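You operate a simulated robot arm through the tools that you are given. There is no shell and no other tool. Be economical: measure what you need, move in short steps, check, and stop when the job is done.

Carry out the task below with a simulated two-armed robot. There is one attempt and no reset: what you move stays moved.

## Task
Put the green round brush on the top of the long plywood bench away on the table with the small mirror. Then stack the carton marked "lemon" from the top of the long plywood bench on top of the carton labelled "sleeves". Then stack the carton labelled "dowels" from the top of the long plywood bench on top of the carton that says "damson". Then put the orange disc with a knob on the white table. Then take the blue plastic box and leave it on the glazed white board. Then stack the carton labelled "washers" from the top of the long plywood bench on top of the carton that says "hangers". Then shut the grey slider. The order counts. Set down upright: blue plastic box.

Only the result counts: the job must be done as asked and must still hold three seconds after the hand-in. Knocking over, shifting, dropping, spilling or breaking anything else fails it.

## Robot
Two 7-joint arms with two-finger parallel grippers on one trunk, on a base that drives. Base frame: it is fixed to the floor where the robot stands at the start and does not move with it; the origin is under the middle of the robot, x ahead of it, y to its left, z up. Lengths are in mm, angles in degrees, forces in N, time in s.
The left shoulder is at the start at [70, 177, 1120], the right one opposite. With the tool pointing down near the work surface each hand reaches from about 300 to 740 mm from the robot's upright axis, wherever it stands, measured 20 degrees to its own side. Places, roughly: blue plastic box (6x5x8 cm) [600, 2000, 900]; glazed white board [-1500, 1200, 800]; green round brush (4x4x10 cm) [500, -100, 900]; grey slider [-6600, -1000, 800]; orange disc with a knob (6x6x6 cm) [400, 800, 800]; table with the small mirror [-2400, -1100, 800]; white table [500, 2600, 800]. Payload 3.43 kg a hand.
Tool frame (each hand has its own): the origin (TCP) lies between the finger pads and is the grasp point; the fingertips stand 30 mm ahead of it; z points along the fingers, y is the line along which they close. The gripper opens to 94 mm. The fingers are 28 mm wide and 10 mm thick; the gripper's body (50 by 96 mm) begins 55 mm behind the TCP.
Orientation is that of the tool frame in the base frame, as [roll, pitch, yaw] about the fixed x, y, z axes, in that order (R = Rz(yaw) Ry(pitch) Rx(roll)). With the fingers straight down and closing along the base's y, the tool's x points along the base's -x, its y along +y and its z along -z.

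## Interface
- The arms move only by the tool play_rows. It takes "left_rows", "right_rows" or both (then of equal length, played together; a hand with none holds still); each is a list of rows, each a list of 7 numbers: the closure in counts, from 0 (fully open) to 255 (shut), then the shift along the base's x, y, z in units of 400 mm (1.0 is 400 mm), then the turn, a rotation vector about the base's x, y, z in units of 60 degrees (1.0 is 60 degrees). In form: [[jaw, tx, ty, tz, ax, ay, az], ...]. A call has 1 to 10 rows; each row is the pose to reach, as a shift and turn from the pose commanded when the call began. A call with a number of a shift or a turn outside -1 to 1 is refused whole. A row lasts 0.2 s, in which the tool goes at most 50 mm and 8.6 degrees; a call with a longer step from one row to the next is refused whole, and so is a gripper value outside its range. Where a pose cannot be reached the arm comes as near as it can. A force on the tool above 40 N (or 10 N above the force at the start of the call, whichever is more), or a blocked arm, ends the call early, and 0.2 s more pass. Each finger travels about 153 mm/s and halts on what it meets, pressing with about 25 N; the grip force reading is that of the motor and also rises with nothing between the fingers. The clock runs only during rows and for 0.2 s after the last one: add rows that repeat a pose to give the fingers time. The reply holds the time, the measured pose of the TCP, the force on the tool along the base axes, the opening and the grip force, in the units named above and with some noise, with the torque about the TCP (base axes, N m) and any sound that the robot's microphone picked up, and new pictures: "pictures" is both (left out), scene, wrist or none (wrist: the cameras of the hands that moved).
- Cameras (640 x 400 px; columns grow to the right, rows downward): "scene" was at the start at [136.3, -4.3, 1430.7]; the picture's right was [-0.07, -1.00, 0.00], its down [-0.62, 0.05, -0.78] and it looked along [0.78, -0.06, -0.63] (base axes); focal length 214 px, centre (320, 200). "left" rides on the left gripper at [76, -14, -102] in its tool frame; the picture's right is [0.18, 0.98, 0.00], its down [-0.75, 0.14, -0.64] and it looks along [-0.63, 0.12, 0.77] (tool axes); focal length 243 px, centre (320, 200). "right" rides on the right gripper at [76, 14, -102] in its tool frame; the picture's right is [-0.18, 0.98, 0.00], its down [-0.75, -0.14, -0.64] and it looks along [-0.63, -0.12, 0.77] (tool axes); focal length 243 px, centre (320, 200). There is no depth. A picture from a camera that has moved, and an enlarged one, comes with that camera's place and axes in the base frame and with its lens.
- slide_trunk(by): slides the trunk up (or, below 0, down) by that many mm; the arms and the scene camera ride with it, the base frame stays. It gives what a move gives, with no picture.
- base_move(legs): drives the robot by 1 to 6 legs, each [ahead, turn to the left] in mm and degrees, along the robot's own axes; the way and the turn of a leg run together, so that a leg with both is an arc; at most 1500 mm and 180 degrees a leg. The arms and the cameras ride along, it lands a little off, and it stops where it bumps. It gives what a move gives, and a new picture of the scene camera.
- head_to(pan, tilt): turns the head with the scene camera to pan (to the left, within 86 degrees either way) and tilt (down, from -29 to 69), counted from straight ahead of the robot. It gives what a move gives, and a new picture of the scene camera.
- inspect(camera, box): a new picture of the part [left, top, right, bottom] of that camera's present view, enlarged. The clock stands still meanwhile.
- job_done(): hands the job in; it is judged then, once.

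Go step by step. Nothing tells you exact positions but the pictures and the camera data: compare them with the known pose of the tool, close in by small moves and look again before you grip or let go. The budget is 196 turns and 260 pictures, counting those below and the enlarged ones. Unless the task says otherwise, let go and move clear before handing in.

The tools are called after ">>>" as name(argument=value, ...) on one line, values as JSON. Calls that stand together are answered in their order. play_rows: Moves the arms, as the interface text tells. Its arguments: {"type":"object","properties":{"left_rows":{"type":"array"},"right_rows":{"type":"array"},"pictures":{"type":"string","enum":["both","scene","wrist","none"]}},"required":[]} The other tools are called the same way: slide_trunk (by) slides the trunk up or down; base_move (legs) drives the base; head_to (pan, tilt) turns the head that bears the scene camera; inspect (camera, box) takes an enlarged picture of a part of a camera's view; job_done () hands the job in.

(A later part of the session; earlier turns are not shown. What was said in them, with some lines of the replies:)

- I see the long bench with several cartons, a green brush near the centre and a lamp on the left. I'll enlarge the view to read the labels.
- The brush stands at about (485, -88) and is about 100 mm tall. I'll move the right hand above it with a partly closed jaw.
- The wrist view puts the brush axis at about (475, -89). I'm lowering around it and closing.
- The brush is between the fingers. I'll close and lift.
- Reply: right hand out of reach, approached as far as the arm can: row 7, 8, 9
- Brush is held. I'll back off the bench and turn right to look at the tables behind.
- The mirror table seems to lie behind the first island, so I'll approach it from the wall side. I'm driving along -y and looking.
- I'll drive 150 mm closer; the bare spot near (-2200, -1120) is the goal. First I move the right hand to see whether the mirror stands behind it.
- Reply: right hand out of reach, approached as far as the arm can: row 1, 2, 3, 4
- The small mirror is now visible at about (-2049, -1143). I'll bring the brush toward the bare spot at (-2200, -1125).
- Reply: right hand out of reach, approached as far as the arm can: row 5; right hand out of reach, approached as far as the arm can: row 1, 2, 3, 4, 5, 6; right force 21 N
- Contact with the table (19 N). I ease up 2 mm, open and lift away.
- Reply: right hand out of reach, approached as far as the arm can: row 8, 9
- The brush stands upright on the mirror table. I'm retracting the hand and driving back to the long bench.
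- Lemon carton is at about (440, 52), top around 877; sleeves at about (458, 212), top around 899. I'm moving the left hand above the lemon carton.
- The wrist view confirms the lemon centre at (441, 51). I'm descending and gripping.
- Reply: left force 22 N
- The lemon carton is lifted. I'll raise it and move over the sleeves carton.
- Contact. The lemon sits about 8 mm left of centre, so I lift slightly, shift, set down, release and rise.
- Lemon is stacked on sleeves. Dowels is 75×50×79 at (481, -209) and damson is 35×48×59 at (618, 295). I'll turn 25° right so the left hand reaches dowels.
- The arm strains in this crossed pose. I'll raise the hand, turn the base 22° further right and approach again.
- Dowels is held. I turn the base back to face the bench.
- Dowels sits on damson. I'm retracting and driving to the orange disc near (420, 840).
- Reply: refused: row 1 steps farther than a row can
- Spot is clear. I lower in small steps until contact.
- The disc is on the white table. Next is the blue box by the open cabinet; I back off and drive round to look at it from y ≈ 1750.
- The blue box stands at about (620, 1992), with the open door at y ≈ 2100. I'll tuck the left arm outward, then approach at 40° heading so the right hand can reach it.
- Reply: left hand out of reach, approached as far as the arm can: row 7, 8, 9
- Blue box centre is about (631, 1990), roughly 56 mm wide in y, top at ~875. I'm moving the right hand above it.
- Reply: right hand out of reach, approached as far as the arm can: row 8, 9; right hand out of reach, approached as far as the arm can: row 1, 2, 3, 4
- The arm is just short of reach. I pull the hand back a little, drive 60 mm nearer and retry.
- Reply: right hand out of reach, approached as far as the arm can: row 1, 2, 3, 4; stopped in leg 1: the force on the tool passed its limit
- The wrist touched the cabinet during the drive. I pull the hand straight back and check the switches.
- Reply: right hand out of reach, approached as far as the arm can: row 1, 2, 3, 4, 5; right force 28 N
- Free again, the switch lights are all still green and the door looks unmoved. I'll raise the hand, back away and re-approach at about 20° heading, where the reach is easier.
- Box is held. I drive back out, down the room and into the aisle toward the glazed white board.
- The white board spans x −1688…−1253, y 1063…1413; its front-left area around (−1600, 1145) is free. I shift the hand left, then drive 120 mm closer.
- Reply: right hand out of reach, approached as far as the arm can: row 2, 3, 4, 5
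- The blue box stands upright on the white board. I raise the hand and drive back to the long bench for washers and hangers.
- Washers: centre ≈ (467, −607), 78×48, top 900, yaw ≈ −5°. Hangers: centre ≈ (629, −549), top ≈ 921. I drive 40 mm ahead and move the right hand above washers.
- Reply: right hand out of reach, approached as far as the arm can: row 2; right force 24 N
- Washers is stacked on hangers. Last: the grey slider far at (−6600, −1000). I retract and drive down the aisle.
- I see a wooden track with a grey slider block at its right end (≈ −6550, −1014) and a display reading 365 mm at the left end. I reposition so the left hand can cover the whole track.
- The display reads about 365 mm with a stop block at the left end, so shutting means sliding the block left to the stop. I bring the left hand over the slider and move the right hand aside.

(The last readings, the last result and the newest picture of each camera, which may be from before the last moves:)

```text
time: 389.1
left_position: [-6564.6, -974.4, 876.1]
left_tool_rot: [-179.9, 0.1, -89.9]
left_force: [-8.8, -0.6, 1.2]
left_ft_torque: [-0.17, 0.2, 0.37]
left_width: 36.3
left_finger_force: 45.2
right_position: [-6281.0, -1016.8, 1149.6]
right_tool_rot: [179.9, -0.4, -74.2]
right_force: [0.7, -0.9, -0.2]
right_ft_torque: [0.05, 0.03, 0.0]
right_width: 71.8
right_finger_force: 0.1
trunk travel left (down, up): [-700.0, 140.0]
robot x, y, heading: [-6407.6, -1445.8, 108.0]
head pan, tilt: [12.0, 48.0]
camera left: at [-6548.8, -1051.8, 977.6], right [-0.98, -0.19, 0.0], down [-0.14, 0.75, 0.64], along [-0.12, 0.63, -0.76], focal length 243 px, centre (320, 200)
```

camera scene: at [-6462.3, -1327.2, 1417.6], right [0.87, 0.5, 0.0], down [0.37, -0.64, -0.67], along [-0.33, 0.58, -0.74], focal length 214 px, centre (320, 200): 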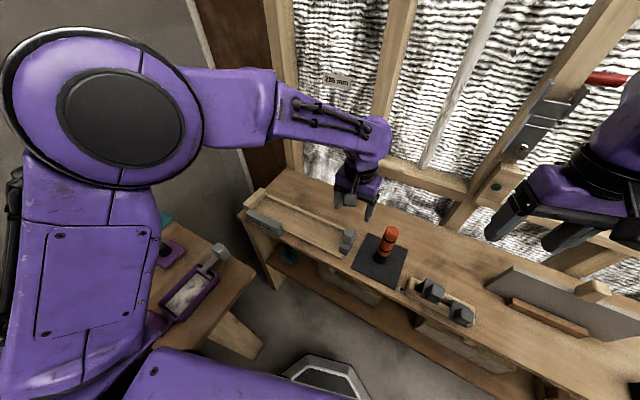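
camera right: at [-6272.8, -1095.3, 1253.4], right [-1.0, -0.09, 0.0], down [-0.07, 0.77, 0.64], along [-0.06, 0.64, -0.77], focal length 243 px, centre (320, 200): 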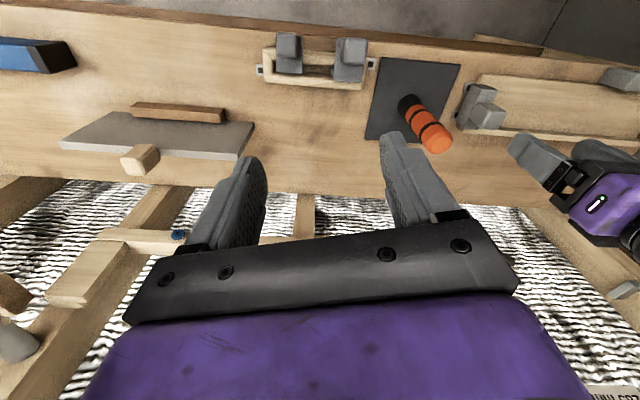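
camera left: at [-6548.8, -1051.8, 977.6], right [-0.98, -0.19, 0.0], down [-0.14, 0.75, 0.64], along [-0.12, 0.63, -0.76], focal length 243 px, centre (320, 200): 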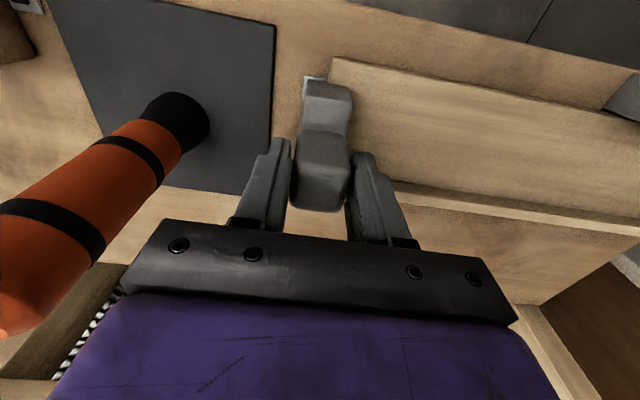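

Handle gripped. I slide it left along the track.

>>> play_rows(left_rows=[[255, -0.03, 0, 0.0, 0, 0, 0], [255, -0.07, 0, 0, 0, 0, 0], [255, -0.12, 0, 0, 0, 0, 0], [255, -0.18, 0, 0, 0, 0, 0], [255, -0.24, 0, 0, 0, 0, 0], [255, -0.3, 0, 0, 0, 0, 0], [255, -0.36, 0, 0, 0, 0, 0], [255, -0.4, 0, 0, 0, 0, 0]], pictures="both")

>>> inspect(camera="scene", box=[230, 170, 390, 290])

```text
time: 390.9
left_position: [-6719.4, -975.2, 876.0]
left_tool_rot: [-180.0, 0.2, -90.1]
left_force: [7.5, 1.7, 3.2]
left_ft_torque: [0.06, -0.58, 0.52]
left_width: 36.1
left_finger_force: 44.5
right_position: [-6276.8, -1017.4, 1149.8]
right_tool_rot: [179.6, -0.3, -74.2]
right_force: [0.7, 0.0, -0.8]
right_ft_torque: [0.0, 0.04, -0.03]
right_width: 71.8
right_finger_force: 0.0
trunk travel left (down, up): [-700.0, 140.0]
robot x, y, heading: [-6409.2, -1445.9, 107.4]
head pan, tilt: [12.0, 48.0]
camera scene: at [-6459.2, -1325.9, 1417.6], right [0.87, 0.49, 0.0], down [0.37, -0.65, -0.67], along [-0.33, 0.58, -0.74], focal length 214 px, centre (320, 200)
camera left: at [-6704.4, -1053.0, 977.5], right [-0.98, -0.18, 0.0], down [-0.14, 0.75, 0.64], along [-0.12, 0.63, -0.76], focal length 243 px, centre (320, 200)
```

scene: 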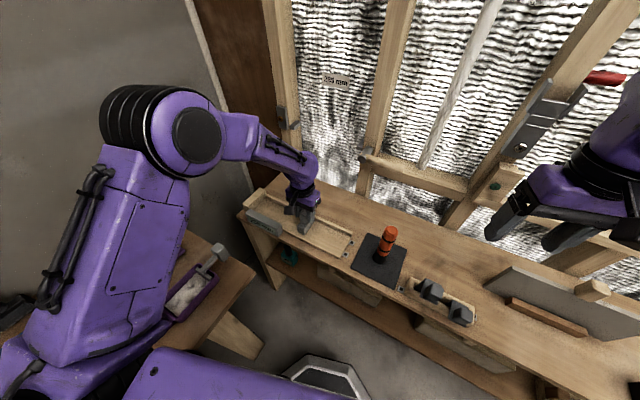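
left: 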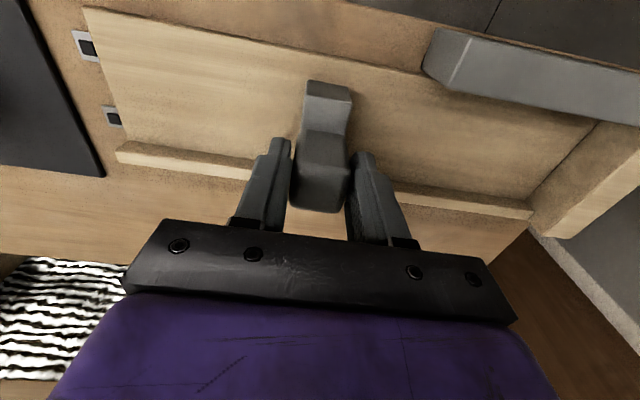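

```text
3.33 times, centred on (310, 230) of scene
camera zoom: at [-6459.2, -1325.9, 1417.6], right [0.87, 0.49, 0.0], down [0.37, -0.65, -0.67], along [-0.33, 0.58, -0.74], focal length 715 px, centre (353, 100)
```

zoom: 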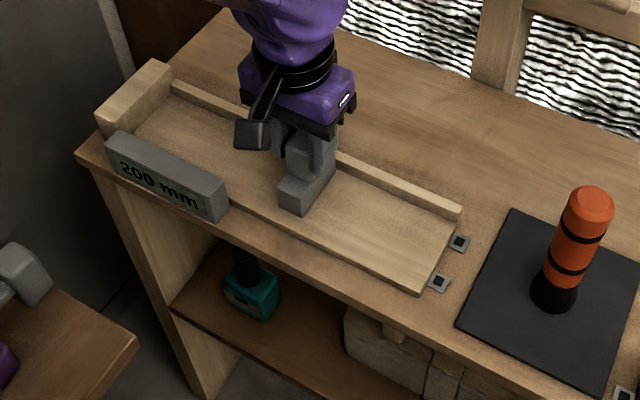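

The display is live and now reads 200 mm, so left is the shut direction. I continue 150 mm.

>>> play_rows(left_rows=[[255, -0.05, 0, 0.0, 0, 0, 0], [255, -0.1, 0, 0, 0, 0, 0], [255, -0.15, 0, 0, 0, 0, 0], [255, -0.2, 0, 0, 0, 0, 0], [255, -0.25, 0, 0, 0, 0, 0], [255, -0.3, 0, 0, 0, 0, 0], [255, -0.34, 0, 0, 0, 0, 0], [255, -0.34, 0, 0, 0, 0, 0]], pictures="wrist")

>>> inspect(camera="scene", box=[230, 170, 350, 260])

```text
time: 391.3
left_position: [-6719.6, -975.9, 875.0]
left_tool_rot: [-179.1, 0.3, -90.3]
left_force: [19.7, -1.3, 9.5]
left_ft_torque: [-1.04, 0.24, 0.75]
left_width: 36.2
left_finger_force: 44.7
right_position: [-6276.7, -1018.7, 1149.3]
right_tool_rot: [179.7, -0.2, -74.3]
right_force: [-0.5, -0.3, 0.3]
right_ft_torque: [-0.01, -0.01, 0.0]
right_width: 71.7
right_finger_force: 0.0
trunk travel left (down, up): [-700.0, 140.0]
robot x, y, heading: [-6408.1, -1445.4, 107.6]
head pan, tilt: [12.0, 48.0]
stopped in row 1 (left hand): the force on the tool passed its limit (the readings are from after the stop); the commanded pose is now the measured one
camera left: at [-6706.6, -1053.1, 977.4], right [-0.98, -0.18, -0.02], down [-0.15, 0.75, 0.64], along [-0.1, 0.63, -0.77], focal length 243 px, centre (320, 200)
```

left: 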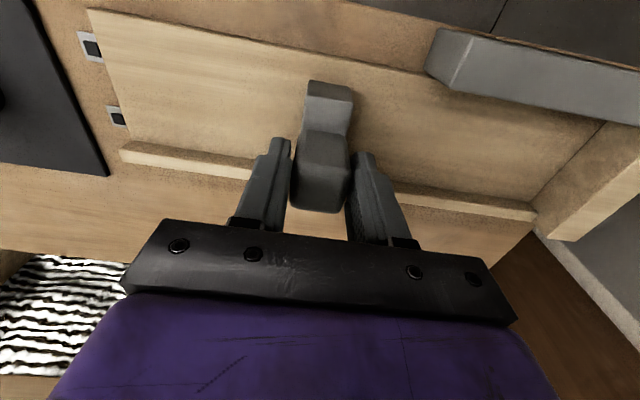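

```text
4.44 times, centred on (290, 215) of scene
camera zoom: at [-6459.5, -1327.5, 1417.8], right [0.87, 0.49, 0.0], down [0.36, -0.65, -0.67], along [-0.33, 0.58, -0.74], focal length 953 px, centre (453, 133)
```

zoom: 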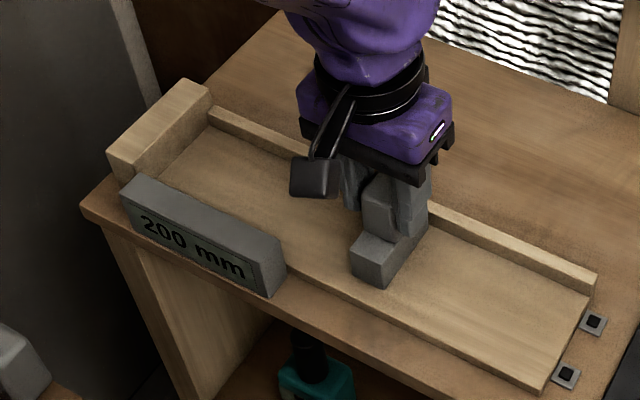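

>>> play_rows(left_rows=[[255, -0.01, 0, 0.0, 0, 0, 0], [255, -0.02, 0, 0, 0, 0, 0], [255, -0.03, 0, 0, 0, 0, 0], [255, -0.04, 0, 0, 0, 0, 0]], pictures="none")

>>> inspect(camera="scene", box=[230, 170, 350, 260])

```text
time: 391.8
left_position: [-6720.1, -975.1, 874.0]
left_tool_rot: [-178.7, 0.4, -90.4]
left_force: [25.5, 2.3, 8.0]
left_ft_torque: [-1.31, -0.25, 0.84]
left_width: 36.1
left_finger_force: 44.9
right_position: [-6275.1, -1019.5, 1149.2]
right_tool_rot: [179.7, -0.2, -74.4]
right_force: [-0.5, 0.1, 0.4]
right_ft_torque: [0.0, -0.01, 0.03]
right_width: 71.8
right_finger_force: 0.0
trunk travel left (down, up): [-700.0, 140.0]
robot x, y, heading: [-6409.4, -1445.0, 107.2]
head pan, tilt: [12.0, 48.0]
stopped in row 2 (left hand): the force on the tool passed its limit (the readings are from after the stop); the commanded pose is now the measured one
```

```text
4.44 times, centred on (290, 215) of scene
camera zoom: at [-6458.1, -1327.5, 1417.9], right [0.87, 0.49, 0.0], down [0.36, -0.65, -0.67], along [-0.33, 0.58, -0.74], focal length 953 px, centre (453, 133)
```

zoom: 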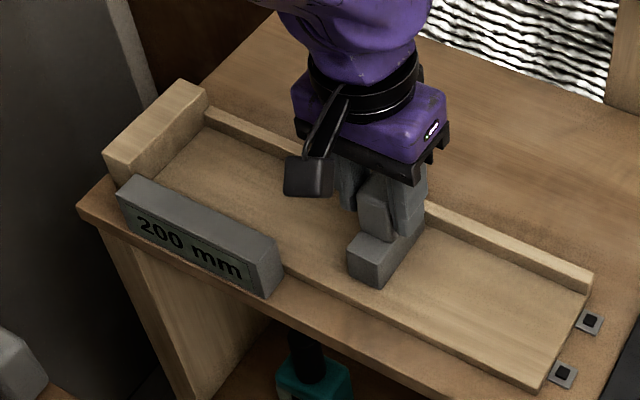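

The slider is firm against its end stop at 200 mm; nothing obstructs the fingers, so this is its shut end. I release and lift, then check the reading.

>>> play_rows(left_rows=[[200, 0, 0, 0, 0, 0, 0], [100, 0, 0, 0, 0, 0, 0], [60, 0, 0, 0, 0, 0, 0], [60, 0, 0, 0.05, 0, 0, 0], [60, 0, 0, 0.15, 0, 0, 0], [60, 0, 0, 0.26, 0, 0, 0], [60, 0, -0.05, 0.36, 0, 0, 0], [60, 0.02, -0.15, 0.42, 0, 0, 0]], pictures="wrist")

>>> inspect(camera="scene", box=[230, 170, 390, 290])

```text
time: 393.6
left_position: [-6717.4, -1037.5, 1045.0]
left_tool_rot: [-178.9, 0.2, -90.4]
left_force: [-0.3, 0.0, -1.0]
left_ft_torque: [-0.01, -0.02, 0.02]
left_width: 71.9
left_finger_force: 0.0
right_position: [-6276.5, -1019.4, 1149.7]
right_tool_rot: [179.7, -0.2, -74.4]
right_force: [-0.8, -0.3, -0.3]
right_ft_torque: [-0.01, -0.03, 0.03]
right_width: 71.9
right_finger_force: 0.0
trunk travel left (down, up): [-700.0, 140.0]
robot x, y, heading: [-6409.4, -1441.9, 107.3]
head pan, tilt: [12.0, 48.0]
camera left: at [-6706.0, -1115.3, 1147.3], right [-0.98, -0.18, -0.02], down [-0.15, 0.75, 0.64], along [-0.1, 0.64, -0.77], focal length 243 px, centre (320, 200)
```

left: 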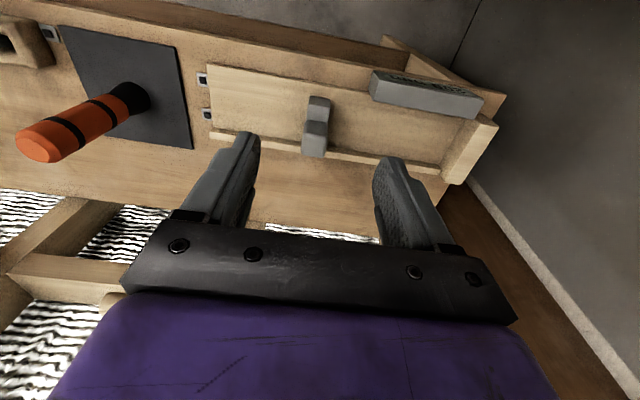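

```text
3.33 times, centred on (310, 230) of scene
camera zoom: at [-6459.8, -1329.2, 1417.8], right [0.87, 0.49, 0.0], down [0.36, -0.65, -0.67], along [-0.33, 0.58, -0.74], focal length 715 px, centre (353, 100)
```

zoom: 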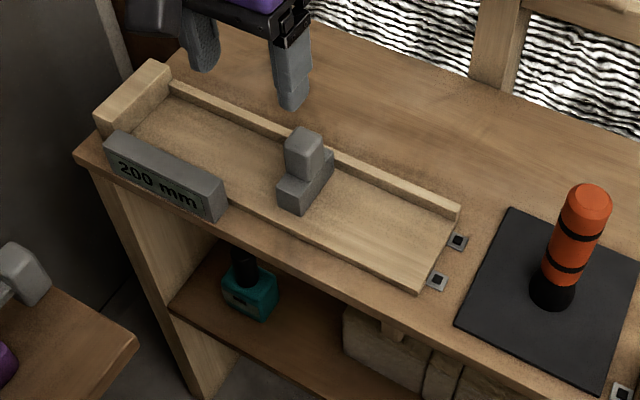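

>>> job_done()

```text
The job is handed in.
```

I did all seven steps in the order you gave and handed the job in. The reply to the hand-in did not say whether it passed.

- **Brush:** it stands upright on the table with the small mirror.
- **Cartons:** lemon is on sleeves, dowels is on damson and washers is on hangers.
- **Orange disc:** it is on the white table.
- **Blue plastic box:** it is upright on the glazed white board.
- **Grey slider:** I slid it left until it stopped. The display went from about 355 mm to 200 mm, and it would not move further. The track continues past that point, so I took the stop as shut.

While reaching for the blue box, the right hand bumped the cabinet with the LAMPS, VENT, PLUGS and WATER switches, and one finger pressed against what I think was its open door. The switch lights were all still green afterwards, and the door looked unmoved.
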